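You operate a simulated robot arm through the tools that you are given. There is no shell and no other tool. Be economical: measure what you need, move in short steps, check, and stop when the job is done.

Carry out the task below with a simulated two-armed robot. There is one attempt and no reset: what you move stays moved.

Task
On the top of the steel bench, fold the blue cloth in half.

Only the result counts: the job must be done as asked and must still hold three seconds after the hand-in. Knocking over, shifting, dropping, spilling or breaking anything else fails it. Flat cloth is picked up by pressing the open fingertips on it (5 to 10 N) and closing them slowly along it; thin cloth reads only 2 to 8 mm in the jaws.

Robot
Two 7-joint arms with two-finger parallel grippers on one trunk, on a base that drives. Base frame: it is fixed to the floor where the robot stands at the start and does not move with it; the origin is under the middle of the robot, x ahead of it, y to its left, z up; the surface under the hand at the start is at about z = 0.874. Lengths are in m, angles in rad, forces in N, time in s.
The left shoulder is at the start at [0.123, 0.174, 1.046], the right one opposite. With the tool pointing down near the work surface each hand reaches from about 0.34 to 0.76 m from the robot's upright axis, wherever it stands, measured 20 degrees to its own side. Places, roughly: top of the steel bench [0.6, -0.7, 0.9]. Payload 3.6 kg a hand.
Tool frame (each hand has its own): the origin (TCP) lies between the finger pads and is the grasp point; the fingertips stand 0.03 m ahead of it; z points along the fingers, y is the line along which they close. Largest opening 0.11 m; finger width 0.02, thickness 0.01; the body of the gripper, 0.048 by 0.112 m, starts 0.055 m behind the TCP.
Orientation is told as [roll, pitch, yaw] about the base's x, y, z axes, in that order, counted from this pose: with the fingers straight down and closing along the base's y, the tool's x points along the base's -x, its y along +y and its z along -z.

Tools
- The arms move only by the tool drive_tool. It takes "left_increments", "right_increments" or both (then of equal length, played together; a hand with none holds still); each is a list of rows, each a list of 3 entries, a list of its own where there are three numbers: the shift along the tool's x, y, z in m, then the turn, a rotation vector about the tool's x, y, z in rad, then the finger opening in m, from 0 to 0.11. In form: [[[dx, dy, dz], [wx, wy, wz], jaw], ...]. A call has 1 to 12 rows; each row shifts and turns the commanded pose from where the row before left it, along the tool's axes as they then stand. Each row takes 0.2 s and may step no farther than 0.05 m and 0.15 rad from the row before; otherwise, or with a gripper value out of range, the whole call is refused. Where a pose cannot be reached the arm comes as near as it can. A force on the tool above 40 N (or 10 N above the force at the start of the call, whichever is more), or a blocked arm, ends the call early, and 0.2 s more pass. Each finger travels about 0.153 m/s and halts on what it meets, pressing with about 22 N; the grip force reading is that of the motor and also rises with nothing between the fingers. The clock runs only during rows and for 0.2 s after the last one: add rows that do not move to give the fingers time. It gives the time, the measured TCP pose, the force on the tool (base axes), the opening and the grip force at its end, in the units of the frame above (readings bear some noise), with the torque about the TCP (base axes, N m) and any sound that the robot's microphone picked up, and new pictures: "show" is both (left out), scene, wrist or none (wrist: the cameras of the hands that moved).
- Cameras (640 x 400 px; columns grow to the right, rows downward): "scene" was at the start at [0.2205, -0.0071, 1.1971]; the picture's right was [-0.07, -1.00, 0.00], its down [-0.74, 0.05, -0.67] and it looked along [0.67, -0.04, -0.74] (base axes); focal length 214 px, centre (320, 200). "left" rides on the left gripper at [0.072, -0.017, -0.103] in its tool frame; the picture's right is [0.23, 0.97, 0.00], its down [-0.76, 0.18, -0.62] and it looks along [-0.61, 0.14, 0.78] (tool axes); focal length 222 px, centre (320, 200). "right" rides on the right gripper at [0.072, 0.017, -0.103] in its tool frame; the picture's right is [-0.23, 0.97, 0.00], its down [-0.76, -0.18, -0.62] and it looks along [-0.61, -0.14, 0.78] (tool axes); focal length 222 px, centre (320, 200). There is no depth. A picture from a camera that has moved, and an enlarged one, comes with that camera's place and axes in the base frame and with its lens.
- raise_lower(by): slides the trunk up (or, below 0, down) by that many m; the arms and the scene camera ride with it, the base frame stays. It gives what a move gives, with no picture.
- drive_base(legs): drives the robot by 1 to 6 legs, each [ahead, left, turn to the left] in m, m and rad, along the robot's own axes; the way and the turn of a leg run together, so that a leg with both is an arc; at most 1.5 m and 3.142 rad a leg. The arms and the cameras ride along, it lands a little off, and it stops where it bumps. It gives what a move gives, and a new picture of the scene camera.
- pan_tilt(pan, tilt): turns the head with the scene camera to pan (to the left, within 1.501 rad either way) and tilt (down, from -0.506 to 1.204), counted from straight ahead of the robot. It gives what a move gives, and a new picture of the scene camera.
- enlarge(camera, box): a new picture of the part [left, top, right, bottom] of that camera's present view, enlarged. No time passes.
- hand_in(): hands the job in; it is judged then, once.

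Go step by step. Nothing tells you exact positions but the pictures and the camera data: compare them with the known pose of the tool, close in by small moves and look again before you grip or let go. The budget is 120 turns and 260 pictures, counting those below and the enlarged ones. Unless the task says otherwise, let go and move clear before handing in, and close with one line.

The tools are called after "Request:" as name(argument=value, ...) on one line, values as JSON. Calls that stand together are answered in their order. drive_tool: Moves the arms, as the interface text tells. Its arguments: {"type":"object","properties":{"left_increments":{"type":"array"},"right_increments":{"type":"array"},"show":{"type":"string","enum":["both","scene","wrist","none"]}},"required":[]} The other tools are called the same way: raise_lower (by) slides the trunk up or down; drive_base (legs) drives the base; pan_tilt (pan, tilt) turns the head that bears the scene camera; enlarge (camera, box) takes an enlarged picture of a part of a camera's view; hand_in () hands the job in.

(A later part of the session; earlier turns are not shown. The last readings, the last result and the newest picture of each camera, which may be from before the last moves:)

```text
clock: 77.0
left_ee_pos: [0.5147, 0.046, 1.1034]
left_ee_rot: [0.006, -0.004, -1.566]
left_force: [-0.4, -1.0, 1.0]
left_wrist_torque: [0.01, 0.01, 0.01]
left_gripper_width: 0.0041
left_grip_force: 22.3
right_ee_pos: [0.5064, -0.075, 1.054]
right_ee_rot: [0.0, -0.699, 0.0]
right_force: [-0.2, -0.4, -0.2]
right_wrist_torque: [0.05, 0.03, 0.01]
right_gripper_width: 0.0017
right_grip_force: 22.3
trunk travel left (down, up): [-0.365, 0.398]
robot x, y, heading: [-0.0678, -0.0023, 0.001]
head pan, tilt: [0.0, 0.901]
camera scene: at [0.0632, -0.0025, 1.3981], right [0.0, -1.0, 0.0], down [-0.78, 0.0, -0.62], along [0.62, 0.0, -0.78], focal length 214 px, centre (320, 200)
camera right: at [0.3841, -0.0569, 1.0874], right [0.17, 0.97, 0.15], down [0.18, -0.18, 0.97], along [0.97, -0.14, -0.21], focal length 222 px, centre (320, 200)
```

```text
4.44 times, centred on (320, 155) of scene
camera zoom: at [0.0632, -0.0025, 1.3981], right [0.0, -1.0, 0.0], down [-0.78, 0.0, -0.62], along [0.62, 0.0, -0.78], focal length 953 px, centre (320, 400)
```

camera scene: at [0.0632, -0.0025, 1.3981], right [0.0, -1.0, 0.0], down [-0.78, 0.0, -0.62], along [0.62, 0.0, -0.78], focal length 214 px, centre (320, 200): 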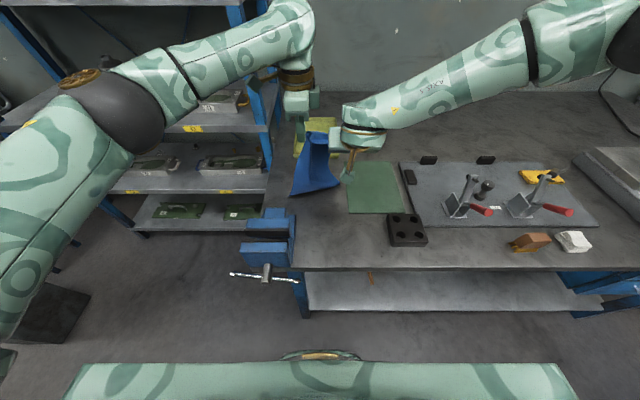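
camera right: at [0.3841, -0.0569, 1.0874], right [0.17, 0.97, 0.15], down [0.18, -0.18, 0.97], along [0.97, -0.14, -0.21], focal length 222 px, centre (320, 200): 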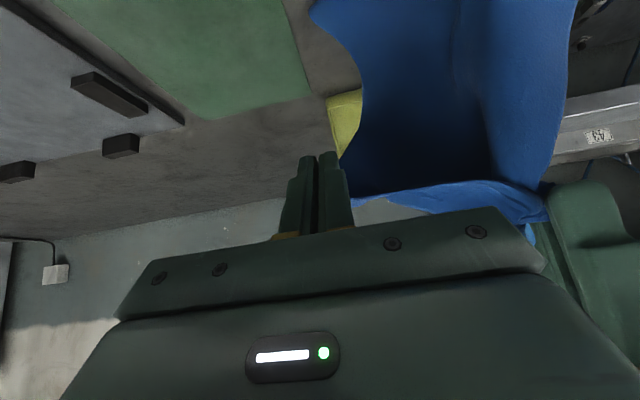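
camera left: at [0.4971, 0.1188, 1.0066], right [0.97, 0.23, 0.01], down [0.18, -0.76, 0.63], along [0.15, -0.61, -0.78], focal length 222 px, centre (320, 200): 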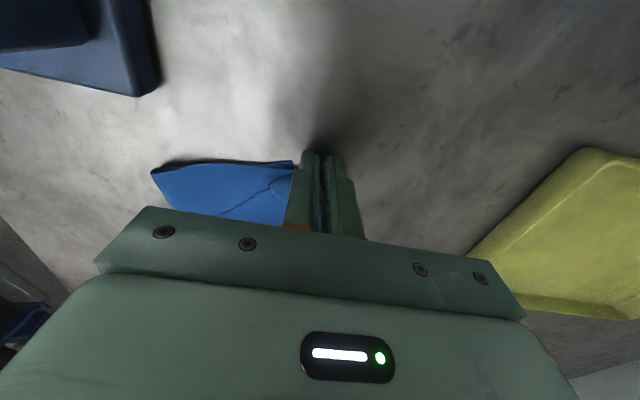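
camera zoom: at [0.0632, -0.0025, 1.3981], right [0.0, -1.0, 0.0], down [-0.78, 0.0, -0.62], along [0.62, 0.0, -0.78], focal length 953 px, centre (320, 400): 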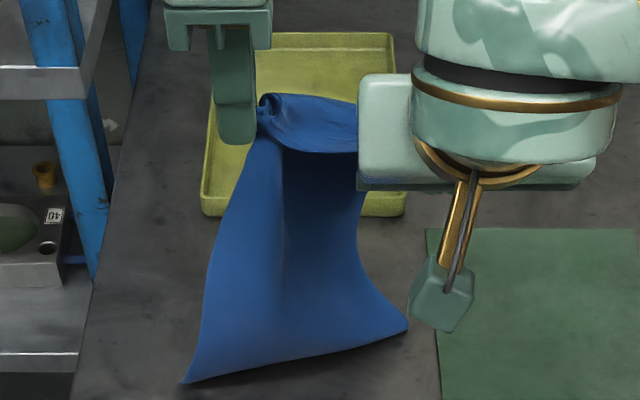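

Request:
enlarge(camera="left", box=[100, 0, 540, 275])

Request:
enlarge(camera="right", box=[240, 0, 600, 225])

```text
1.45 times, centred on (320, 138) of left
camera zoom: at [0.4974, 0.1176, 1.2067], right [0.97, 0.23, 0.01], down [0.18, -0.76, 0.63], along [0.15, -0.61, -0.78], focal length 323 px, centre (320, 291)
```

zoom: 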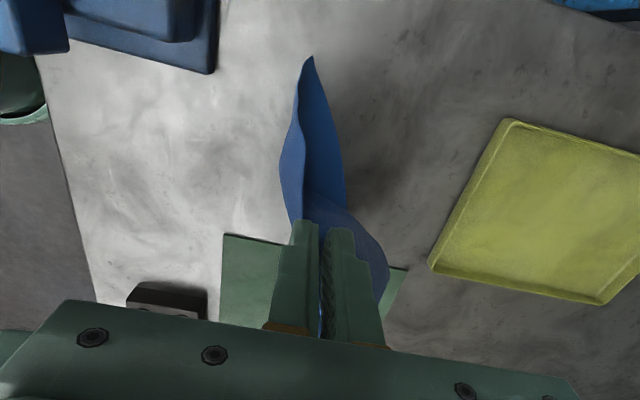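

```text
1.78 times, centred on (420, 112) of right
camera zoom: at [0.3841, -0.0569, 1.0874], right [0.17, 0.97, 0.15], down [0.18, -0.18, 0.97], along [0.97, -0.14, -0.21], focal length 395 px, centre (142, 356)
```

zoom: 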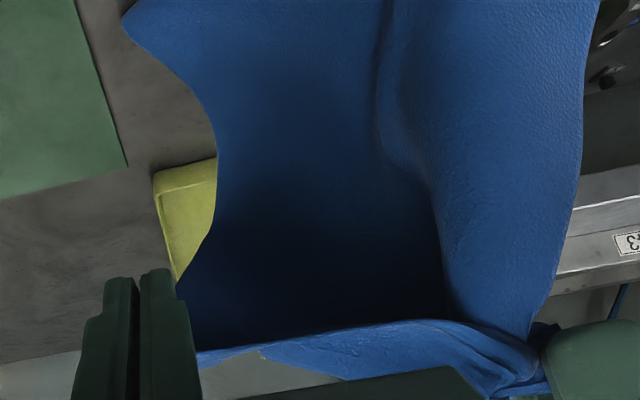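

The left jaw holds both left corners and the crease hangs free in the air below, which is a true half fold; the right hand appears to hold the near-right corner. I shift both hands to the right together, away from the vise, and check that the right grip follows.

Request:
drive_tool(left_increments=[[[-0.02, 0, 0], [0, 0, 0], 0], [[-0.02, 0, 0], [0, 0, 0], 0], [[-0.02, 0, 0], [0, 0, 0], 0], [[0, 0, 0], [0, 0, 0], 0]], right_increments=[[[0, -0.022, 0], [0, 0, 0], 0], [[0, -0.022, 0], [0, 0, 0], 0], [[0, -0.022, 0], [0, 0, 0], 0], [[0, 0, 0], [0, 0, 0], 0]])

Request:
enlarge(camera="scene", box=[270, 100, 390, 200])

```text
clock: 78.0
left_ee_pos: [0.5134, -0.0151, 1.1028]
left_ee_rot: [0.007, -0.007, -1.565]
left_force: [0.7, 0.1, -0.9]
left_wrist_torque: [-0.03, -0.01, -0.05]
left_gripper_width: 0.0039
left_grip_force: 22.2
right_ee_pos: [0.5065, -0.1368, 1.0528]
right_ee_rot: [-0.002, -0.697, 0.002]
right_force: [-0.1, 0.5, 0.5]
right_wrist_torque: [-0.02, 0.01, 0.0]
right_gripper_width: 0.002
right_grip_force: 21.9
trunk travel left (down, up): [-0.365, 0.398]
robot x, y, heading: [-0.0671, 0.0009, 0.001]
head pan, tilt: [0.0, 0.901]
camera scene: at [0.0633, -0.0014, 1.3981], right [0.0, -1.0, 0.0], down [-0.78, 0.0, -0.62], along [0.62, 0.0, -0.78], focal length 214 px, centre (320, 200)
camera right: at [0.3838, -0.1197, 1.0869], right [0.17, 0.97, 0.14], down [0.18, -0.18, 0.97], along [0.97, -0.14, -0.21], focal length 222 px, centre (320, 200)
camera left: at [0.4972, 0.0572, 1.2066], right [0.97, 0.23, 0.01], down [0.18, -0.76, 0.63], along [0.15, -0.61, -0.78], focal length 222 px, centre (320, 200)
```

scene: 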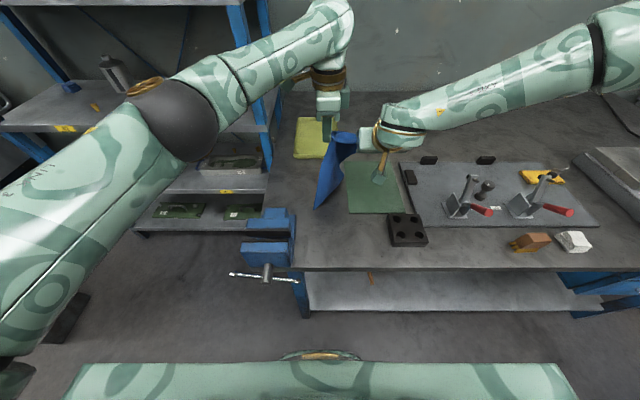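
right: 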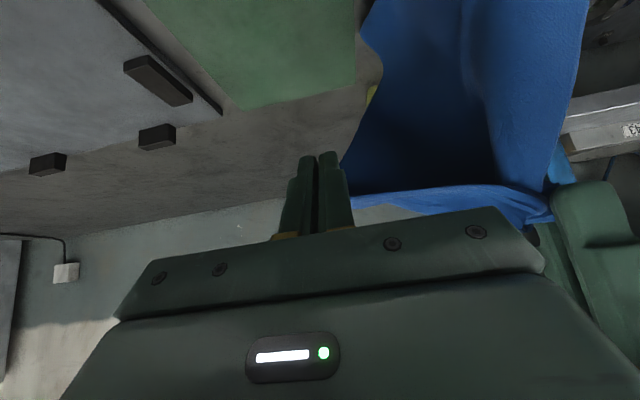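
left: 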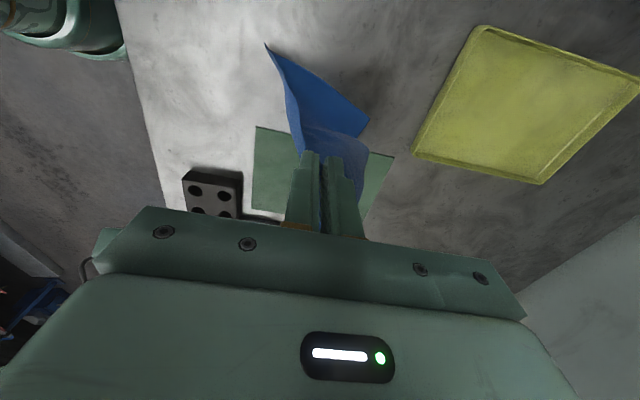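

```text
4.00 times, centred on (330, 150) of scene
camera zoom: at [0.0633, -0.0014, 1.3981], right [0.0, -1.0, 0.0], down [-0.78, 0.0, -0.62], along [0.62, 0.0, -0.78], focal length 858 px, centre (280, 400)
```

zoom: 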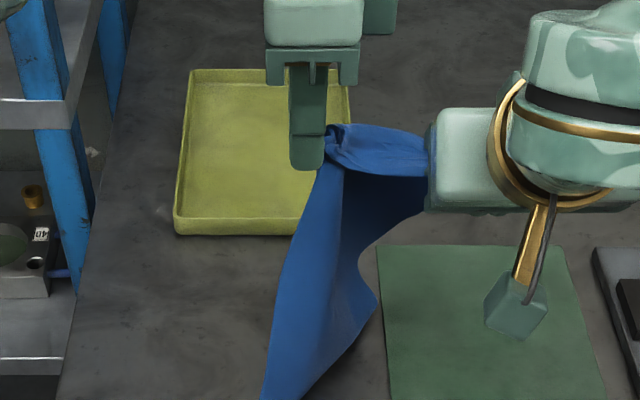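

Request:
drive_tool(left_increments=[[[0, 0, 0], [0, 0, 0], 0], [[0, 0, 0], [0, 0, 0], 0], [[0, 0, 0], [0, 0, 0], 0], [[0, 0, 0], [0, 0, 0], 0], [[0, 0, 0], [0, 0, 0], 0], [[0, 0, 0], [0, 0, 0], 0]], show="none")

Request:
enlarge(camera="left", box=[200, 20, 440, 170])

Request:
enlarge(camera="scene", box=[280, 120, 400, 220])

Request:
enlarge(camera="right", box=[320, 0, 600, 225])

```text
clock: 79.4
left_ee_pos: [0.5129, -0.016, 1.1046]
left_ee_rot: [0.007, -0.004, -1.564]
left_force: [-0.4, -0.4, -0.7]
left_wrist_torque: [0.0, 0.0, -0.03]
left_gripper_width: 0.004
left_grip_force: 21.8
right_ee_pos: [0.5063, -0.1381, 1.0529]
right_ee_rot: [-0.002, -0.698, 0.0]
right_force: [-0.9, 0.6, -1.0]
right_wrist_torque: [0.0, -0.04, 0.01]
right_gripper_width: 0.0018
right_grip_force: 22.2
trunk travel left (down, up): [-0.365, 0.398]
robot x, y, heading: [-0.067, -0.0032, -0.0]
head pan, tilt: [0.0, 0.901]
```

```text
2.67 times, centred on (320, 95) of left
camera zoom: at [0.4971, 0.0563, 1.2068], right [0.97, 0.23, 0.01], down [0.18, -0.76, 0.63], along [0.15, -0.61, -0.78], focal length 592 px, centre (320, 480)
```

zoom: 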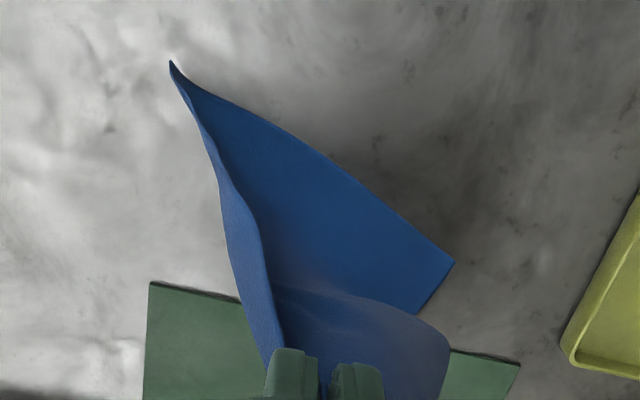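

```text
4.00 times, centred on (340, 170) of scene
camera zoom: at [0.0632, -0.0026, 1.3981], right [0.0, -1.0, 0.0], down [-0.78, 0.0, -0.62], along [0.62, 0.0, -0.78], focal length 858 px, centre (240, 320)
```

zoom: 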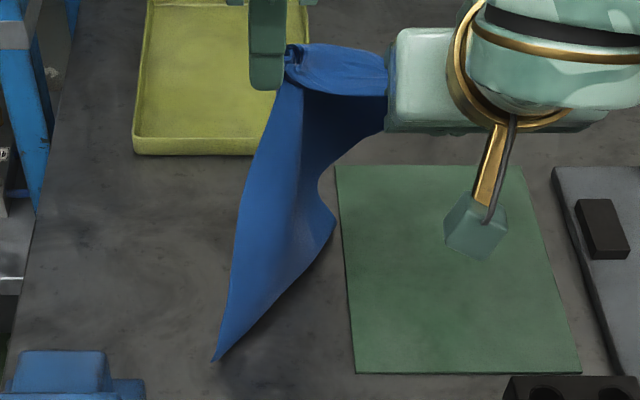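

```text
1.78 times, centred on (460, 112) of right
camera zoom: at [0.3837, -0.1205, 1.0868], right [0.17, 0.97, 0.15], down [0.18, -0.18, 0.97], along [0.97, -0.14, -0.21], focal length 395 px, centre (71, 356)
```

zoom: 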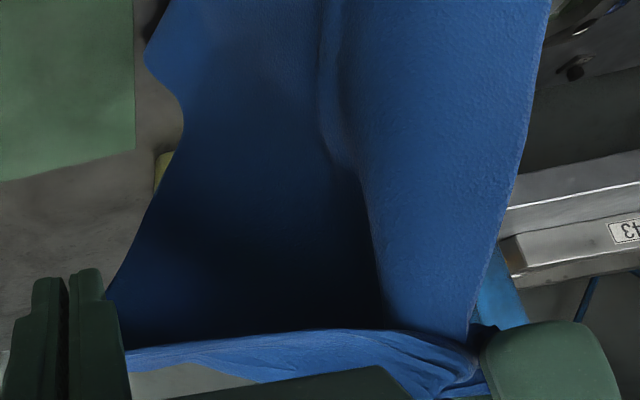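

Now it is clear: the cloth hangs as one open sheet from its two near corners, with the far edge at the bottom. I lift it until the bottom edge hangs free and straight, so that I can lay it down and fold it properly toward the robot.

Request:
drive_tool(left_increments=[[[0, -0.011, -0.022], [0, 0, 0], 0], [[0, -0.011, -0.022], [0, 0, 0], 0], [[0, -0.011, -0.022], [0, 0, 0], 0], [[0, -0.011, -0.022], [0, 0, 0], 0], [[0, -0.011, -0.022], [0, 0, 0], 0], [[0, 0, 0], [0, 0, 0], 0], [[0, 0, 0], [0, 0, 0], 0]], right_increments=[[[-0.008, 0, -0.03], [0, 0, 0], 0], [[-0.008, 0, -0.03], [0, 0, 0], 0], [[-0.008, 0, -0.03], [0, 0, 0], 0], [[-0.008, 0, -0.03], [0, 0, 0], 0], [[-0.008, 0, -0.03], [0, 0, 0], 0], [[0, 0, 0], [0, 0, 0], 0], [[0, 0, 0], [0, 0, 0], 0]])

```text
clock: 81.0
left_ee_pos: [0.4565, -0.0146, 1.2118]
left_ee_rot: [0.009, -0.005, -1.565]
left_force: [0.3, -0.5, 0.8]
left_wrist_torque: [-0.02, 0.0, 0.02]
left_gripper_width: 0.0037
left_grip_force: 21.9
right_ee_pos: [0.44, -0.1412, 1.1938]
right_ee_rot: [-0.001, -0.7, 0.0]
right_force: [-0.2, 0.8, 0.3]
right_wrist_torque: [-0.01, 0.04, 0.03]
right_gripper_width: 0.0018
right_grip_force: 22.2
trunk travel left (down, up): [-0.365, 0.398]
robot x, y, heading: [-0.067, -0.0034, -0.005]
head pan, tilt: [0.0, 0.901]
camera scene: at [0.0626, -0.0026, 1.3981], right [0.0, -1.0, 0.0], down [-0.78, 0.0, -0.62], along [0.62, 0.0, -0.78], focal length 214 px, centre (320, 200)
camera right: at [0.319, -0.124, 1.2265], right [0.17, 0.97, 0.15], down [0.18, -0.18, 0.97], along [0.97, -0.14, -0.21], focal length 222 px, centre (320, 200)
camera left: at [0.4404, 0.0578, 1.3152], right [0.97, 0.23, 0.01], down [0.18, -0.76, 0.63], along [0.15, -0.61, -0.78], focal length 222 px, centre (320, 200)
```

scene: 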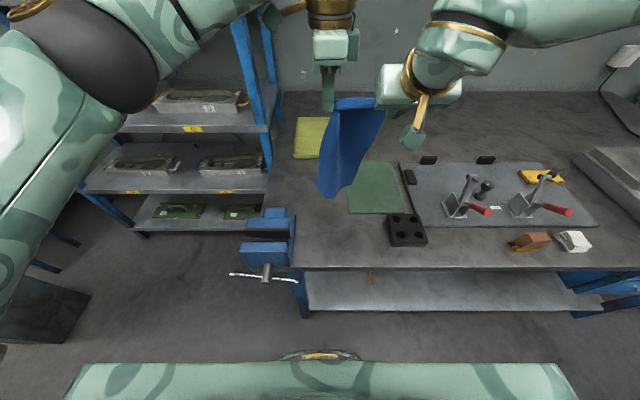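
right: 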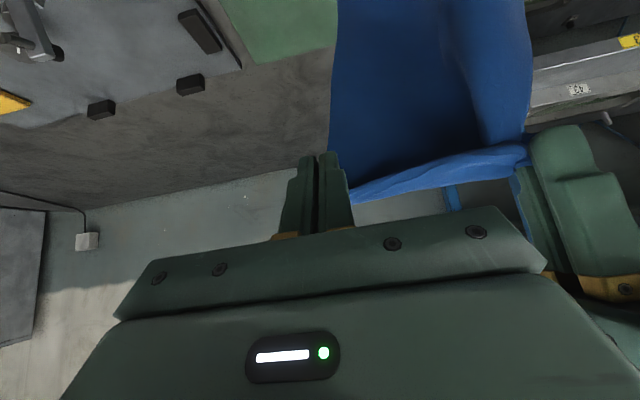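
left: 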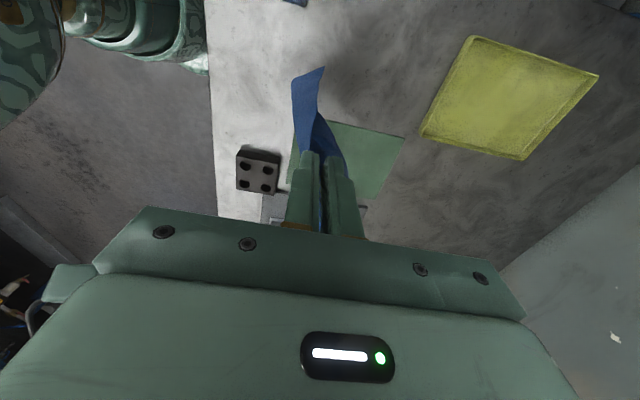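

Request:
enlarge(camera="scene", box=[280, 80, 440, 205])

Request:
enlarge(camera="left", box=[200, 40, 440, 190])

```text
3.20 times, centred on (360, 142) of scene
camera zoom: at [0.0626, -0.0026, 1.3981], right [0.0, -1.0, 0.0], down [-0.78, 0.0, -0.62], along [0.62, 0.0, -0.78], focal length 686 px, centre (192, 384)
```

zoom: 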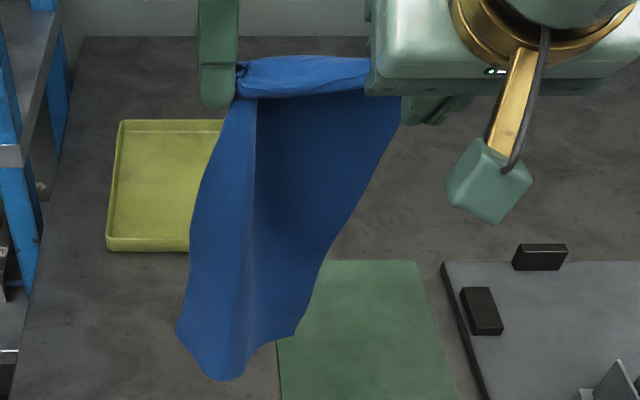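

```text
2.67 times, centred on (320, 115) of left
camera zoom: at [0.4404, 0.0578, 1.3152], right [0.97, 0.23, 0.01], down [0.18, -0.76, 0.63], along [0.15, -0.61, -0.78], focal length 592 px, centre (320, 427)
```

zoom: 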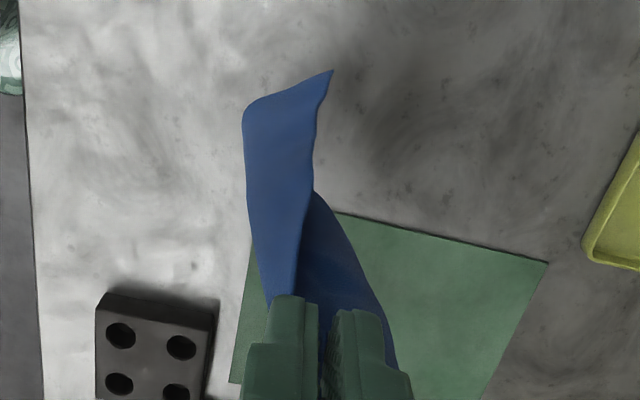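

The cloth hangs as a single sheet with its bottom about 3 cm above the bench at x ≈ 0.455. I lower it to touch and lay the lower half down in steps, going down with the trunk and forward with the arms.

Request:
raise_lower(by=-0.075)

Request:
drive_tool(left_increments=[[[0, 0.02, 0], [0, 0, 0], 0], [[0, 0.02, 0], [0, 0, 0], 0]], right_increments=[[[-0.0153, 0, 0.0129], [0, 0, 0], 0], [[-0.0153, 0, 0.0129], [0, 0, 0], 0]], show="none")

Request:
raise_lower(by=-0.04)

Request:
drive_tool(left_increments=[[[0, 0.02, 0], [0, 0, 0], 0], [[0, 0.02, 0], [0, 0, 0], 0]], right_increments=[[[-0.0153, 0, 0.0129], [0, 0, 0], 0], [[-0.0153, 0, 0.0129], [0, 0, 0], 0]])

Request:
enlarge(camera="scene", box=[260, 80, 420, 205])

```text
clock: 82.1
left_ee_pos: [0.4571, -0.0143, 1.1383]
left_ee_rot: [0.007, -0.003, -1.567]
left_force: [-0.5, 0.0, 0.4]
left_wrist_torque: [0.0, -0.01, -0.02]
left_gripper_width: 0.0039
left_grip_force: 22.0
right_ee_pos: [0.441, -0.1389, 1.1189]
right_ee_rot: [-0.002, -0.7, 0.002]
right_force: [-0.3, -0.2, -1.0]
right_wrist_torque: [-0.03, -0.04, -0.02]
right_gripper_width: 0.0014
right_grip_force: 22.2
trunk travel left (down, up): [-0.29, 0.473]
robot x, y, heading: [-0.0675, 0.0, 0.0]
head pan, tilt: [0.0, 0.901]
```

```text
clock: 82.7
left_ee_pos: [0.4984, -0.0158, 1.1373]
left_ee_rot: [0.007, -0.004, -1.566]
left_force: [-0.1, 0.1, 0.6]
left_wrist_torque: [0.0, 0.05, -0.01]
left_gripper_width: 0.004
left_grip_force: 21.8
right_ee_pos: [0.4829, -0.1408, 1.1186]
right_ee_rot: [-0.002, -0.697, -0.001]
right_force: [-0.1, 0.7, 0.8]
right_wrist_torque: [-0.04, -0.01, 0.03]
right_gripper_width: 0.0017
right_grip_force: 22.1
trunk travel left (down, up): [-0.29, 0.473]
robot x, y, heading: [-0.065, -0.0037, 0.005]
head pan, tilt: [0.0, 0.901]
```

```text
clock: 83.5
left_ee_pos: [0.4975, -0.0144, 1.0997]
left_ee_rot: [0.009, -0.004, -1.567]
left_force: [0.5, -0.3, 0.4]
left_wrist_torque: [-0.05, -0.02, -0.02]
left_gripper_width: 0.004
left_grip_force: 22.5
right_ee_pos: [0.4805, -0.1391, 1.0783]
right_ee_rot: [-0.002, -0.699, 0.0]
right_force: [0.2, 0.3, 1.0]
right_wrist_torque: [-0.01, 0.0, 0.0]
right_gripper_width: 0.002
right_grip_force: 21.8
trunk travel left (down, up): [-0.25, 0.513]
robot x, y, heading: [-0.0635, -0.0017, -0.004]
head pan, tilt: [0.0, 0.901]
```

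```text
clock: 84.1
left_ee_pos: [0.539, -0.0147, 1.0992]
left_ee_rot: [0.007, -0.001, -1.566]
left_force: [1.0, -0.4, 1.2]
left_wrist_torque: [0.01, -0.03, -0.04]
left_gripper_width: 0.0036
left_grip_force: 22.3
right_ee_pos: [0.521, -0.1365, 1.0765]
right_ee_rot: [0.0, -0.699, 0.0]
right_force: [-0.6, 0.1, 0.0]
right_wrist_torque: [-0.01, 0.0, 0.03]
right_gripper_width: 0.0014
right_grip_force: 22.0
trunk travel left (down, up): [-0.25, 0.513]
robot x, y, heading: [-0.0651, 0.0016, -0.006]
head pan, tilt: [0.0, 0.901]
camera scene: at [0.1101, -0.0031, 1.2806], right [0.0, -1.0, 0.0], down [-0.78, 0.0, -0.62], along [0.62, 0.0, -0.78], focal length 214 px, centre (320, 200)
camera right: at [0.3982, -0.1202, 1.1103], right [0.18, 0.97, 0.15], down [0.18, -0.18, 0.97], along [0.97, -0.14, -0.21], focal length 222 px, centre (320, 200)
camera left: at [0.5224, 0.0577, 1.2023], right [0.97, 0.23, 0.01], down [0.18, -0.76, 0.63], along [0.15, -0.61, -0.78], focal length 222 px, centre (320, 200)
```

scene: 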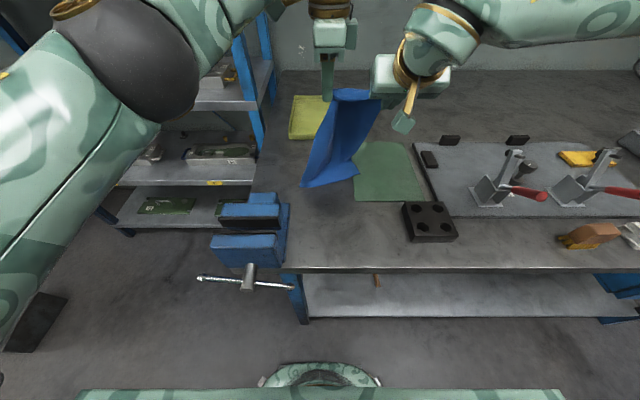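
right: 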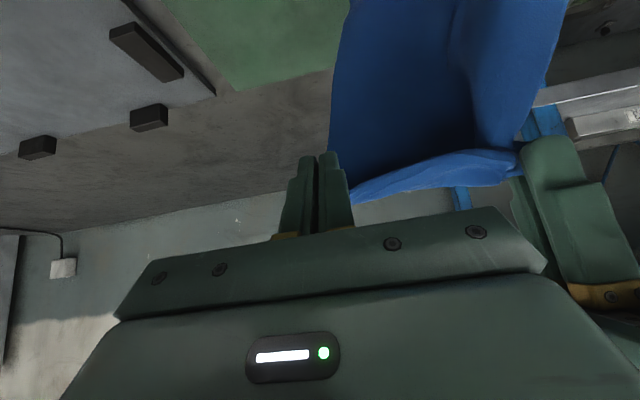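
left: 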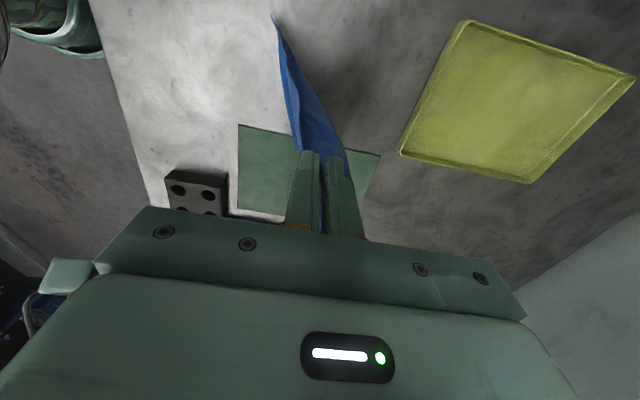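

```text
3.20 times, centred on (340, 142) of scene
camera zoom: at [0.1101, -0.0031, 1.2806], right [0.0, -1.0, 0.0], down [-0.78, 0.0, -0.62], along [0.62, 0.0, -0.78], focal length 686 px, centre (256, 384)
```

zoom: 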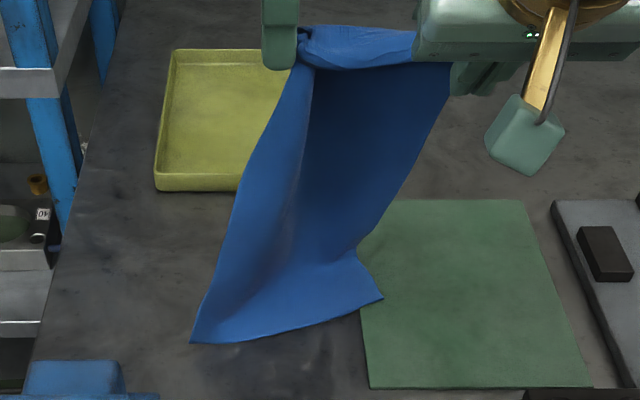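

The lower edge is down, but lies turned by about 17° and rather far ahead. I lift it off again, come back with the hands and counter-rotate the upper edge slightly, then set it down again.

Request:
raise_lower(by=0.12)

Request:
drive_tool(left_increments=[[[0.005, -0.03, 0], [0, 0, 0], 0], [[0.005, -0.03, 0], [0, 0, 0], 0], [[0.005, -0.02, 0], [0, 0, 0], 0], [[0, 0, 0], [0, 0, 0], 0], [[0, 0, 0], [0, 0, 0], 0], [[0, 0, 0], [0, 0, 0], 0]], right_increments=[[[0.0268, 0.004, -0.0226], [0, 0, 0], 0], [[0.0268, 0.004, -0.0226], [0, 0, 0], 0], [[0.0268, 0.004, -0.0226], [0, 0, 0], 0], [[0, 0, 0], [0, 0, 0], 0], [[0, 0, 0], [0, 0, 0], 0], [[0, 0, 0], [0, 0, 0], 0]], show="none")

Request:
raise_lower(by=-0.06)

Request:
enlarge(camera="scene", box=[240, 60, 440, 260])

```text
clock: 85.6
left_ee_pos: [0.5142, -0.0142, 1.2562]
left_ee_rot: [0.079, -0.003, -1.568]
left_force: [1.3, -2.6, -0.4]
left_wrist_torque: [-0.08, 0.02, -0.01]
left_gripper_width: 0.004
left_grip_force: 22.4
right_ee_pos: [0.5224, -0.1384, 1.1975]
right_ee_rot: [-0.002, -0.698, 0.0]
right_force: [-0.9, 3.0, 0.2]
right_wrist_torque: [-0.01, 0.02, 0.04]
right_gripper_width: 0.0017
right_grip_force: 21.8
trunk travel left (down, up): [-0.37, 0.393]
robot x, y, heading: [-0.0606, 0.0041, -0.003]
head pan, tilt: [0.0, 0.901]
```

```text
clock: 87.0
left_ee_pos: [0.4354, 0.0016, 1.2526]
left_ee_rot: [0.079, -0.002, -1.567]
left_force: [0.2, -4.0, -0.2]
left_wrist_torque: [-0.09, 0.03, 0.02]
left_gripper_width: 0.0035
left_grip_force: 21.9
right_ee_pos: [0.4156, -0.1281, 1.1971]
right_ee_rot: [0.0, -0.698, 0.0]
right_force: [-0.2, 4.6, 0.9]
right_wrist_torque: [0.01, 0.01, 0.07]
right_gripper_width: 0.0018
right_grip_force: 22.3
trunk travel left (down, up): [-0.37, 0.393]
robot x, y, heading: [-0.0673, 0.0012, -0.001]
head pan, tilt: [0.0, 0.901]
```

```text
clock: 88.0
left_ee_pos: [0.4324, 0.0006, 1.1921]
left_ee_rot: [0.079, -0.005, -1.567]
left_force: [0.1, -1.0, -0.3]
left_wrist_torque: [0.0, 0.02, -0.04]
left_gripper_width: 0.0037
left_grip_force: 22.4
right_ee_pos: [0.4152, -0.126, 1.1389]
right_ee_rot: [-0.002, -0.7, 0.0]
right_force: [-0.2, -0.1, -0.7]
right_wrist_torque: [-0.03, 0.01, 0.0]
right_gripper_width: 0.0017
right_grip_force: 21.6
trunk travel left (down, up): [-0.31, 0.453]
robot x, y, heading: [-0.0664, 0.0003, -0.002]
head pan, tilt: [0.0, 0.901]
```

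```text
2.00 times, centred on (340, 160) of scene
camera zoom: at [0.0824, -0.0026, 1.3424], right [0.0, -1.0, 0.0], down [-0.78, 0.0, -0.62], along [0.62, 0.0, -0.78], focal length 429 px, centre (280, 280)
```

zoom: 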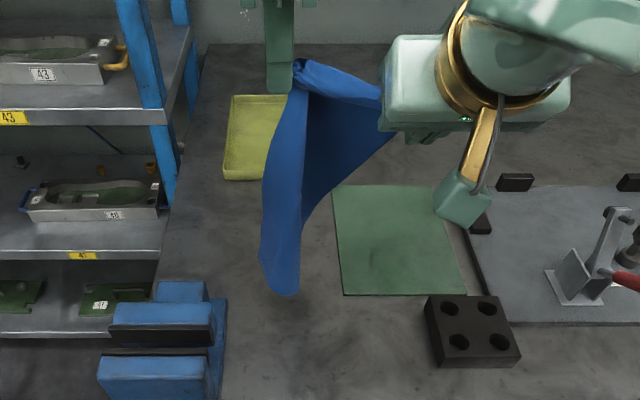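

The left hand ended a little high and tilted after the lift; I level it and look again.

Request:
drive_tool(left_increments=[[[0, 0, 0.019], [0, -0.04, 0], 0], [[0, 0, 0.019], [0, -0.039, 0], 0], [[0, 0, 0], [0, 0, 0], 0], [[0, 0, 0], [0, 0, 0], 0], [[0, 0, 0], [0, 0, 0], 0]])

Request:
enlarge(camera="scene", box=[240, 60, 440, 260])

```text
clock: 89.2
left_ee_pos: [0.4367, -0.0023, 1.1539]
left_ee_rot: [0.08, -0.083, -1.572]
left_force: [0.2, 0.0, 0.0]
left_wrist_torque: [-0.01, 0.02, -0.02]
left_gripper_width: 0.0039
left_grip_force: 21.8
right_ee_pos: [0.417, -0.1276, 1.1384]
right_ee_rot: [-0.002, -0.699, 0.002]
right_force: [0.3, -0.2, -0.6]
right_wrist_torque: [-0.03, -0.01, 0.01]
right_gripper_width: 0.0016
right_grip_force: 21.8
trunk travel left (down, up): [-0.31, 0.453]
robot x, y, heading: [-0.0642, 0.0026, 0.005]
head pan, tilt: [0.0, 0.901]
camera scene: at [0.0831, -0.0026, 1.3422], right [0.0, -1.0, 0.0], down [-0.78, 0.0, -0.62], along [0.62, 0.0, -0.78], focal length 214 px, centre (320, 200)
camera left: at [0.4132, 0.079, 1.2488], right [0.97, 0.23, 0.06], down [0.13, -0.71, 0.7], along [0.2, -0.67, -0.72], focal length 222 px, centre (320, 200)
```

scene: 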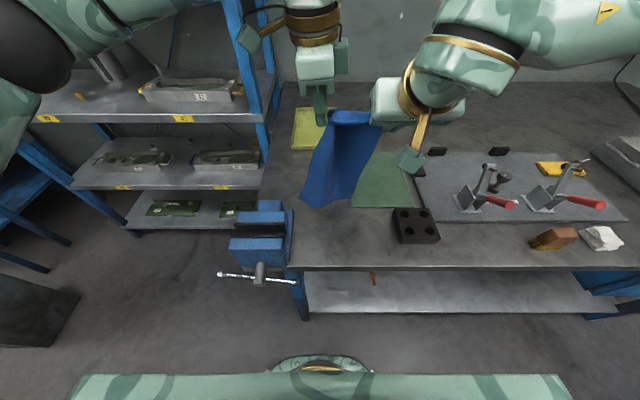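
left: 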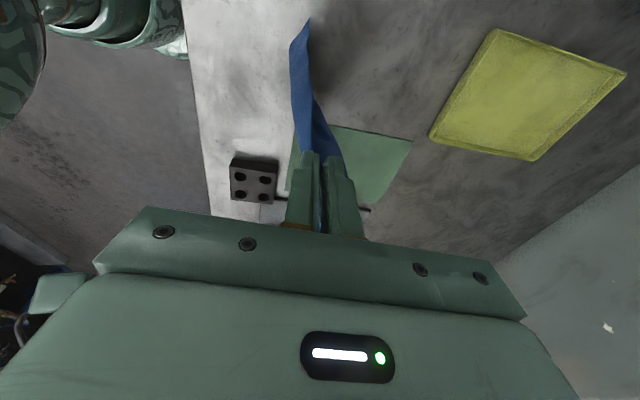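

```text
2.00 times, centred on (340, 160) of scene
camera zoom: at [0.0831, -0.0026, 1.3422], right [0.0, -1.0, 0.0], down [-0.78, 0.0, -0.62], along [0.62, 0.0, -0.78], focal length 429 px, centre (280, 280)
```

zoom: 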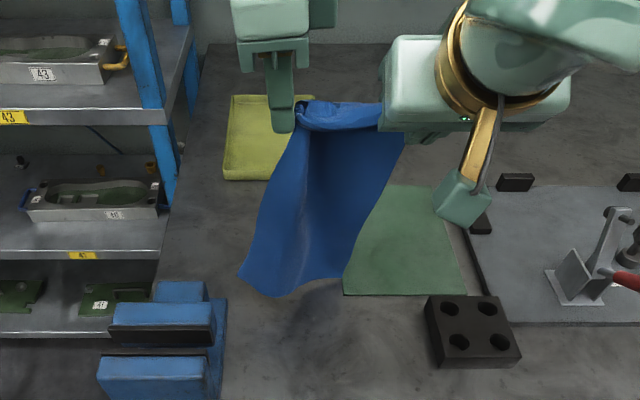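

The bottom edge now hangs square, at x ≈ 0.46 from y 0.054 to −0.095. I centre the hands over it and lay the lower half down in steps.

Request:
drive_tool(left_increments=[[[0.018, 0, 0], [0, 0, 0], 0], [[0.018, 0, 0], [0, 0, 0], 0], [[0, 0, 0], [0, 0, 0], 0]], right_increments=[[[0, 0.02, 0], [0, 0, 0], 0], [[0, 0.02, 0], [0, 0, 0], 0], [[0, 0, 0], [0, 0, 0], 0]], show="none")

Request:
raise_lower(by=-0.035)

Request:
drive_tool(left_increments=[[[0, 0.02, 0], [0, 0, 0], 0], [[0, 0.02, 0], [0, 0, 0], 0]], right_increments=[[[-0.0153, 0, 0.0129], [0, 0, 0], 0], [[-0.0153, 0, 0.0129], [0, 0, 0], 0]], show="none")

Request:
raise_lower(by=-0.035)

Request:
drive_tool(left_increments=[[[0, 0.02, 0], [0, 0, 0], 0], [[0, 0.02, 0], [0, 0, 0], 0]], right_increments=[[[-0.0153, 0, 0.0129], [0, 0, 0], 0], [[-0.0153, 0, 0.0129], [0, 0, 0], 0]], show="scene")

Request:
enlarge(camera="scene", box=[240, 60, 440, 260])

```text
clock: 90.0
left_ee_pos: [0.4368, 0.0356, 1.1504]
left_ee_rot: [0.079, -0.082, -1.575]
left_force: [0.2, 0.3, -0.7]
left_wrist_torque: [0.01, -0.02, -0.03]
left_gripper_width: 0.0038
left_grip_force: 21.7
right_ee_pos: [0.4156, -0.0866, 1.1387]
right_ee_rot: [-0.001, -0.697, -0.003]
right_force: [-0.4, -0.2, 0.4]
right_wrist_torque: [-0.01, 0.01, 0.02]
right_gripper_width: 0.0016
right_grip_force: 22.8
trunk travel left (down, up): [-0.31, 0.453]
robot x, y, heading: [-0.0626, -0.0014, 0.0]
head pan, tilt: [0.0, 0.901]
```

```text
clock: 90.8
left_ee_pos: [0.4351, 0.0354, 1.1169]
left_ee_rot: [0.079, -0.081, -1.573]
left_force: [-1.3, 0.3, 0.4]
left_wrist_torque: [-0.02, -0.02, -0.02]
left_gripper_width: 0.0039
left_grip_force: 21.8
right_ee_pos: [0.4152, -0.0863, 1.104]
right_ee_rot: [0.0, -0.699, 0.0]
right_force: [0.4, 0.3, 0.2]
right_wrist_torque: [0.01, 0.02, 0.02]
right_gripper_width: 0.0019
right_grip_force: 21.9
trunk travel left (down, up): [-0.275, 0.488]
robot x, y, heading: [-0.0644, 0.0001, 0.004]
head pan, tilt: [0.0, 0.901]
```

```text
clock: 91.4
left_ee_pos: [0.4781, 0.0343, 1.1183]
left_ee_rot: [0.078, -0.082, -1.575]
left_force: [0.5, 0.0, 0.9]
left_wrist_torque: [-0.01, 0.02, -0.01]
left_gripper_width: 0.004
left_grip_force: 21.6
right_ee_pos: [0.4567, -0.0878, 1.1033]
right_ee_rot: [-0.002, -0.698, 0.001]
right_force: [0.8, -0.2, 0.0]
right_wrist_torque: [-0.02, -0.03, -0.01]
right_gripper_width: 0.0015
right_grip_force: 22.4
trunk travel left (down, up): [-0.275, 0.488]
robot x, y, heading: [-0.0655, -0.0031, -0.0]
head pan, tilt: [0.0, 0.901]
```

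```text
clock: 92.2
left_ee_pos: [0.4771, 0.0355, 1.0851]
left_ee_rot: [0.081, -0.084, -1.574]
left_force: [-0.2, 0.5, 0.9]
left_wrist_torque: [-0.03, 0.0, -0.02]
left_gripper_width: 0.0037
left_grip_force: 21.9
right_ee_pos: [0.4559, -0.0872, 1.0684]
right_ee_rot: [-0.004, -0.7, 0.001]
right_force: [-0.1, -0.8, 0.8]
right_wrist_torque: [0.01, 0.02, 0.02]
right_gripper_width: 0.0016
right_grip_force: 22.0
trunk travel left (down, up): [-0.24, 0.523]
robot x, y, heading: [-0.0696, -0.0015, -0.0]
head pan, tilt: [0.0, 0.901]
```

```text
clock: 92.8
left_ee_pos: [0.5167, 0.0353, 1.0862]
left_ee_rot: [0.079, -0.083, -1.574]
left_force: [0.3, 0.4, 0.8]
left_wrist_torque: [0.0, 0.01, -0.02]
left_gripper_width: 0.0039
left_grip_force: 22.2
right_ee_pos: [0.4973, -0.0866, 1.0664]
right_ee_rot: [-0.002, -0.698, -0.001]
right_force: [0.6, -0.2, 0.2]
right_wrist_torque: [0.0, 0.01, 0.01]
right_gripper_width: 0.0015
right_grip_force: 22.1
trunk travel left (down, up): [-0.24, 0.523]
robot x, y, heading: [-0.066, 0.0003, -0.001]
head pan, tilt: [0.0, 0.901]
camera scene: at [0.1152, -0.0027, 1.2703], right [0.0, -1.0, 0.0], down [-0.78, 0.0, -0.62], along [0.62, 0.0, -0.78], focal length 214 px, centre (320, 200)
```

scene: 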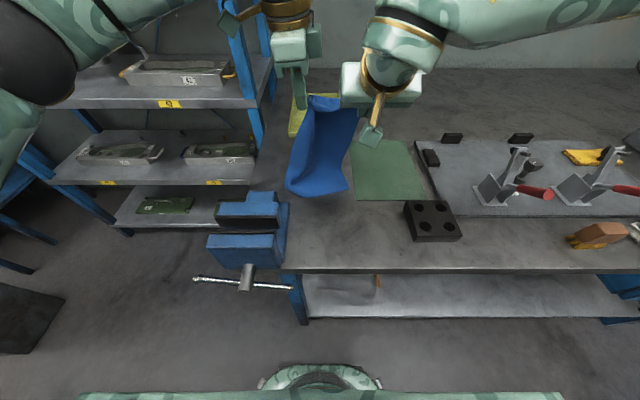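

```text
2.00 times, centred on (340, 160) of scene
camera zoom: at [0.1152, -0.0027, 1.2703], right [0.0, -1.0, 0.0], down [-0.78, 0.0, -0.62], along [0.62, 0.0, -0.78], focal length 429 px, centre (280, 280)
```

zoom: 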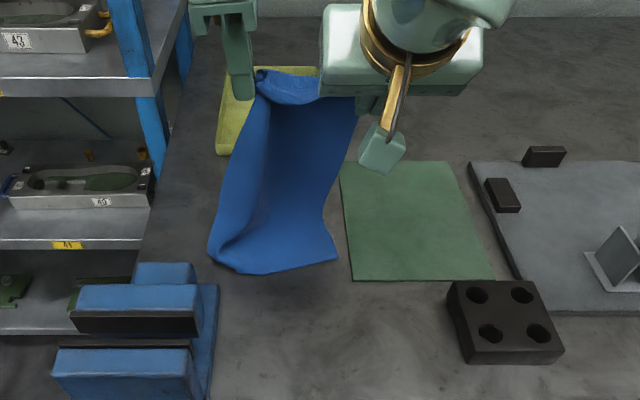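

The lower half is going down well, with the edge square at x ≈ 0.47. I continue to the crease.

Request:
raise_lower(by=-0.025)

Request:
drive_tool(left_increments=[[[0.008, 0.02, 0], [0, 0, 0], 0], [[0.008, 0.02, 0], [0, 0, 0], 0]], right_increments=[[[-0.0153, 0.008, 0.0129], [0, 0, 0], 0], [[-0.0153, 0.008, 0.0129], [0, 0, 0], 0]], show="none")

Request:
raise_lower(by=-0.025)

Request:
drive_tool(left_increments=[[[0.004, 0.02, 0], [0, 0, 0], 0], [[0, 0.015, 0], [0, 0, 0], 0]], right_increments=[[[-0.0153, 0.004, 0.0129], [0, 0, 0], 0], [[-0.0115, 0, 0.0097], [0, 0, 0], 0]], show="scene")

Request:
enlarge(camera="scene", box=[220, 60, 420, 260])

```text
clock: 93.5
left_ee_pos: [0.5142, 0.0351, 1.0628]
left_ee_rot: [0.082, -0.083, -1.572]
left_force: [-0.2, 0.4, -0.2]
left_wrist_torque: [-0.02, -0.02, -0.02]
left_gripper_width: 0.0037
left_grip_force: 22.1
right_ee_pos: [0.4952, -0.0867, 1.0437]
right_ee_rot: [0.0, -0.7, 0.0]
right_force: [-1.3, 0.3, 0.8]
right_wrist_torque: [-0.03, -0.01, 0.01]
right_gripper_width: 0.0018
right_grip_force: 22.4
trunk travel left (down, up): [-0.215, 0.548]
robot x, y, heading: [-0.0635, 0.0007, 0.002]
head pan, tilt: [0.0, 0.901]
```

```text
clock: 94.1
left_ee_pos: [0.5562, 0.0519, 1.0635]
left_ee_rot: [0.079, -0.082, -1.573]
left_force: [-0.1, -0.1, 0.7]
left_wrist_torque: [0.01, 0.03, -0.01]
left_gripper_width: 0.0035
left_grip_force: 22.4
right_ee_pos: [0.5381, -0.0703, 1.0423]
right_ee_rot: [0.0, -0.698, -0.001]
right_force: [0.2, 0.1, 0.2]
right_wrist_torque: [-0.04, 0.02, 0.02]
right_gripper_width: 0.0017
right_grip_force: 21.9
trunk travel left (down, up): [-0.215, 0.548]
robot x, y, heading: [-0.0649, 0.0013, -0.001]
head pan, tilt: [0.0, 0.901]
```

```text
clock: 94.8
left_ee_pos: [0.5558, 0.0518, 1.0407]
left_ee_rot: [0.082, -0.083, -1.573]
left_force: [-0.4, -0.7, -0.5]
left_wrist_torque: [0.02, -0.02, 0.0]
left_gripper_width: 0.0038
left_grip_force: 22.3
right_ee_pos: [0.5352, -0.0707, 1.0185]
right_ee_rot: [0.0, -0.698, 0.0]
right_force: [1.3, -0.8, 0.5]
right_wrist_torque: [-0.01, 0.0, 0.0]
right_gripper_width: 0.0017
right_grip_force: 22.0
trunk travel left (down, up): [-0.19, 0.573]
robot x, y, heading: [-0.0678, -0.0009, -0.004]
head pan, tilt: [0.0, 0.901]
```

```text
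clock: 95.4
left_ee_pos: [0.5932, 0.0546, 1.0411]
left_ee_rot: [0.078, -0.082, -1.575]
left_force: [-0.2, -0.7, 1.1]
left_wrist_torque: [0.01, 0.0, -0.01]
left_gripper_width: 0.004
left_grip_force: 22.3
right_ee_pos: [0.5724, -0.0675, 1.0174]
right_ee_rot: [0.0, -0.699, 0.001]
right_force: [0.6, -0.2, -0.2]
right_wrist_torque: [0.0, 0.0, 0.02]
right_gripper_width: 0.0017
right_grip_force: 22.0
trunk travel left (down, up): [-0.19, 0.573]
robot x, y, heading: [-0.0658, -0.0024, -0.001]
head pan, tilt: [0.0, 0.901]
camera scene: at [0.1411, -0.003, 1.2183], right [0.0, -1.0, 0.0], down [-0.78, 0.0, -0.62], along [0.62, 0.0, -0.78], focal length 214 px, centre (320, 200)
```

scene: 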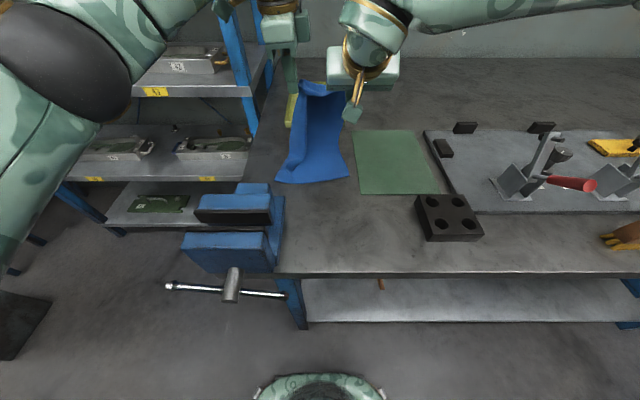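

```text
2.00 times, centred on (320, 160) of scene
camera zoom: at [0.1411, -0.003, 1.2183], right [0.0, -1.0, 0.0], down [-0.78, 0.0, -0.62], along [0.62, 0.0, -0.78], focal length 429 px, centre (320, 280)
```

zoom: 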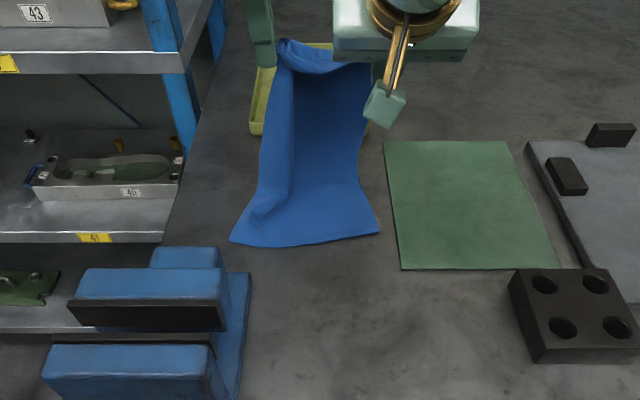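

The lower half lies flat with its edge from (0.471, 0.097) to (0.483, −0.071), and the held edge stands above the crease. I fold it back toward the robot along an arc.

Request:
drive_tool(left_increments=[[[0.003, -0.018, 0.003], [0, 0, 0], 0], [[0.003, -0.018, 0.003], [0, 0, 0], 0]], right_increments=[[[0.013, 0.002, -0.011], [0, 0, 0], 0], [[0.013, 0.002, -0.011], [0, 0, 0], 0]], show="none")

Request:
raise_lower(by=-0.02)

Request:
drive_tool(left_increments=[[[0.002, -0.018, 0.003], [0, 0, 0], 0], [[0.002, -0.018, 0.003], [0, 0, 0], 0]], right_increments=[[[0.012, 0.001, -0.0103], [0, 0, 0], 0], [[0.012, 0.001, -0.0103], [0, 0, 0], 0]], show="none")

Request:
raise_lower(by=-0.03)

Request:
drive_tool(left_increments=[[[0, -0.014, 0.004], [0, 0, 0], 0], [[0, -0.014, 0.004], [0, 0, 0], 0]], right_increments=[[[0.0088, 0, -0.0074], [0, 0, 0], 0], [[0.0088, 0, -0.0074], [0, 0, 0], 0]])

Request:
enlarge(camera="scene", box=[220, 60, 420, 260])

```text
clock: 96.0
left_ee_pos: [0.5558, 0.0603, 1.032]
left_ee_rot: [0.077, -0.084, -1.573]
left_force: [0.6, 0.8, -0.4]
left_wrist_torque: [0.02, 0.02, -0.01]
left_gripper_width: 0.0037
left_grip_force: 21.5
right_ee_pos: [0.5368, -0.0634, 1.0195]
right_ee_rot: [-0.001, -0.698, 0.001]
right_force: [-0.2, 0.1, -0.5]
right_wrist_torque: [0.0, 0.0, 0.02]
right_gripper_width: 0.0015
right_grip_force: 21.6
trunk travel left (down, up): [-0.19, 0.573]
robot x, y, heading: [-0.0685, 0.0006, 0.001]
head pan, tilt: [0.0, 0.901]
```

```text
clock: 96.7
left_ee_pos: [0.5553, 0.0617, 1.0136]
left_ee_rot: [0.08, -0.082, -1.574]
left_force: [-0.1, -0.2, 0.5]
left_wrist_torque: [-0.02, -0.02, 0.0]
left_gripper_width: 0.0037
left_grip_force: 22.1
right_ee_pos: [0.5364, -0.0626, 0.9989]
right_ee_rot: [-0.002, -0.7, 0.0]
right_force: [-0.5, 0.6, 0.4]
right_wrist_torque: [0.0, 0.01, 0.05]
right_gripper_width: 0.0014
right_grip_force: 22.2
trunk travel left (down, up): [-0.17, 0.593]
robot x, y, heading: [-0.0629, -0.0011, 0.002]
head pan, tilt: [0.0, 0.901]
```

```text
clock: 97.3
left_ee_pos: [0.5206, 0.0643, 1.0013]
left_ee_rot: [0.082, -0.083, -1.572]
left_force: [-0.1, -0.6, -0.5]
left_wrist_torque: [-0.02, -0.01, 0.02]
left_gripper_width: 0.0039
left_grip_force: 22.4
right_ee_pos: [0.5063, -0.0613, 0.997]
right_ee_rot: [-0.001, -0.698, -0.002]
right_force: [0.6, 0.5, -0.3]
right_wrist_torque: [0.01, 0.02, 0.03]
right_gripper_width: 0.0016
right_grip_force: 21.5
trunk travel left (down, up): [-0.17, 0.593]
robot x, y, heading: [-0.0647, -0.0, -0.003]
head pan, tilt: [0.0, 0.901]
```

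```text
clock: 98.1
left_ee_pos: [0.519, 0.0644, 0.9734]
left_ee_rot: [0.081, -0.081, -1.574]
left_force: [-0.7, -0.1, -0.1]
left_wrist_torque: [-0.01, -0.02, -0.04]
left_gripper_width: 0.0038
left_grip_force: 21.7
right_ee_pos: [0.5036, -0.0603, 0.9698]
right_ee_rot: [-0.001, -0.701, 0.001]
right_force: [-0.3, 0.0, -0.2]
right_wrist_torque: [-0.02, -0.01, -0.01]
right_gripper_width: 0.0016
right_grip_force: 22.7
trunk travel left (down, up): [-0.14, 0.623]
robot x, y, heading: [-0.0686, 0.0006, 0.005]
head pan, tilt: [0.0, 0.901]
```

```text
clock: 98.7
left_ee_pos: [0.4941, 0.0644, 0.9629]
left_ee_rot: [0.081, -0.082, -1.571]
left_force: [-1.1, -1.0, 0.8]
left_wrist_torque: [-0.08, 0.01, 0.0]
left_gripper_width: 0.0036
left_grip_force: 22.0
right_ee_pos: [0.4837, -0.0614, 0.9669]
right_ee_rot: [-0.002, -0.698, -0.001]
right_force: [-0.1, 1.5, 0.2]
right_wrist_torque: [0.0, 0.02, 0.06]
right_gripper_width: 0.0017
right_grip_force: 22.2
trunk travel left (down, up): [-0.14, 0.623]
robot x, y, heading: [-0.0636, 0.0009, 0.002]
head pan, tilt: [0.0, 0.901]
camera scene: at [0.1697, -0.0025, 1.1655], right [0.0, -1.0, 0.0], down [-0.78, 0.0, -0.62], along [0.62, 0.0, -0.78], focal length 214 px, centre (320, 200)
camera right: at [0.3601, -0.0444, 1.0006], right [0.17, 0.97, 0.15], down [0.18, -0.18, 0.97], along [0.97, -0.14, -0.21], focal length 222 px, centre (320, 200)
camera left: at [0.4715, 0.1454, 1.0581], right [0.97, 0.23, 0.06], down [0.13, -0.71, 0.7], along [0.2, -0.67, -0.72], focal length 222 px, centre (320, 200)
```

scene: 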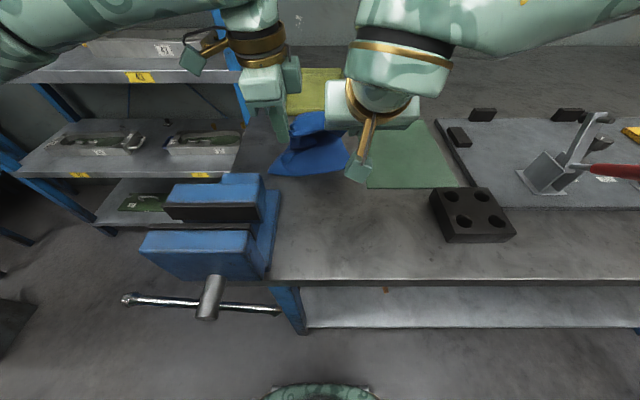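
right: 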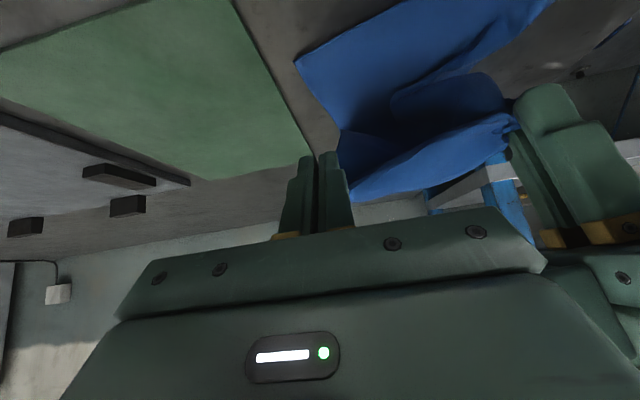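
left: 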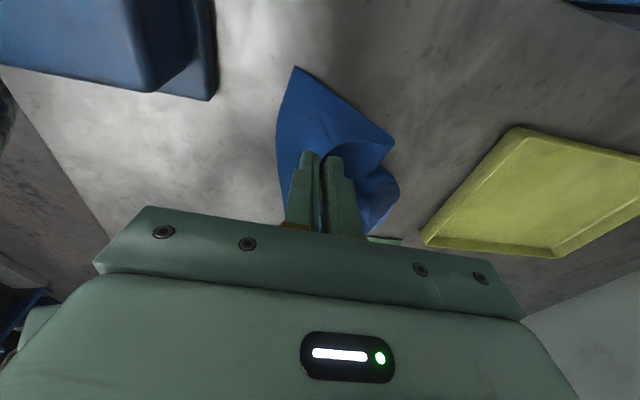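

```text
2.00 times, centred on (320, 160) of scene
camera zoom: at [0.1697, -0.0025, 1.1655], right [0.0, -1.0, 0.0], down [-0.78, 0.0, -0.62], along [0.62, 0.0, -0.78], focal length 429 px, centre (320, 280)
```

zoom: 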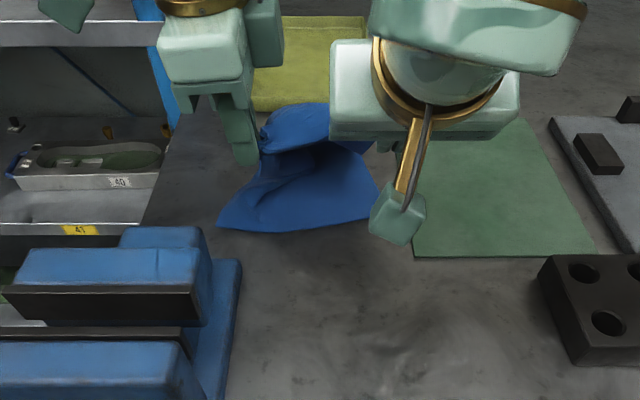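

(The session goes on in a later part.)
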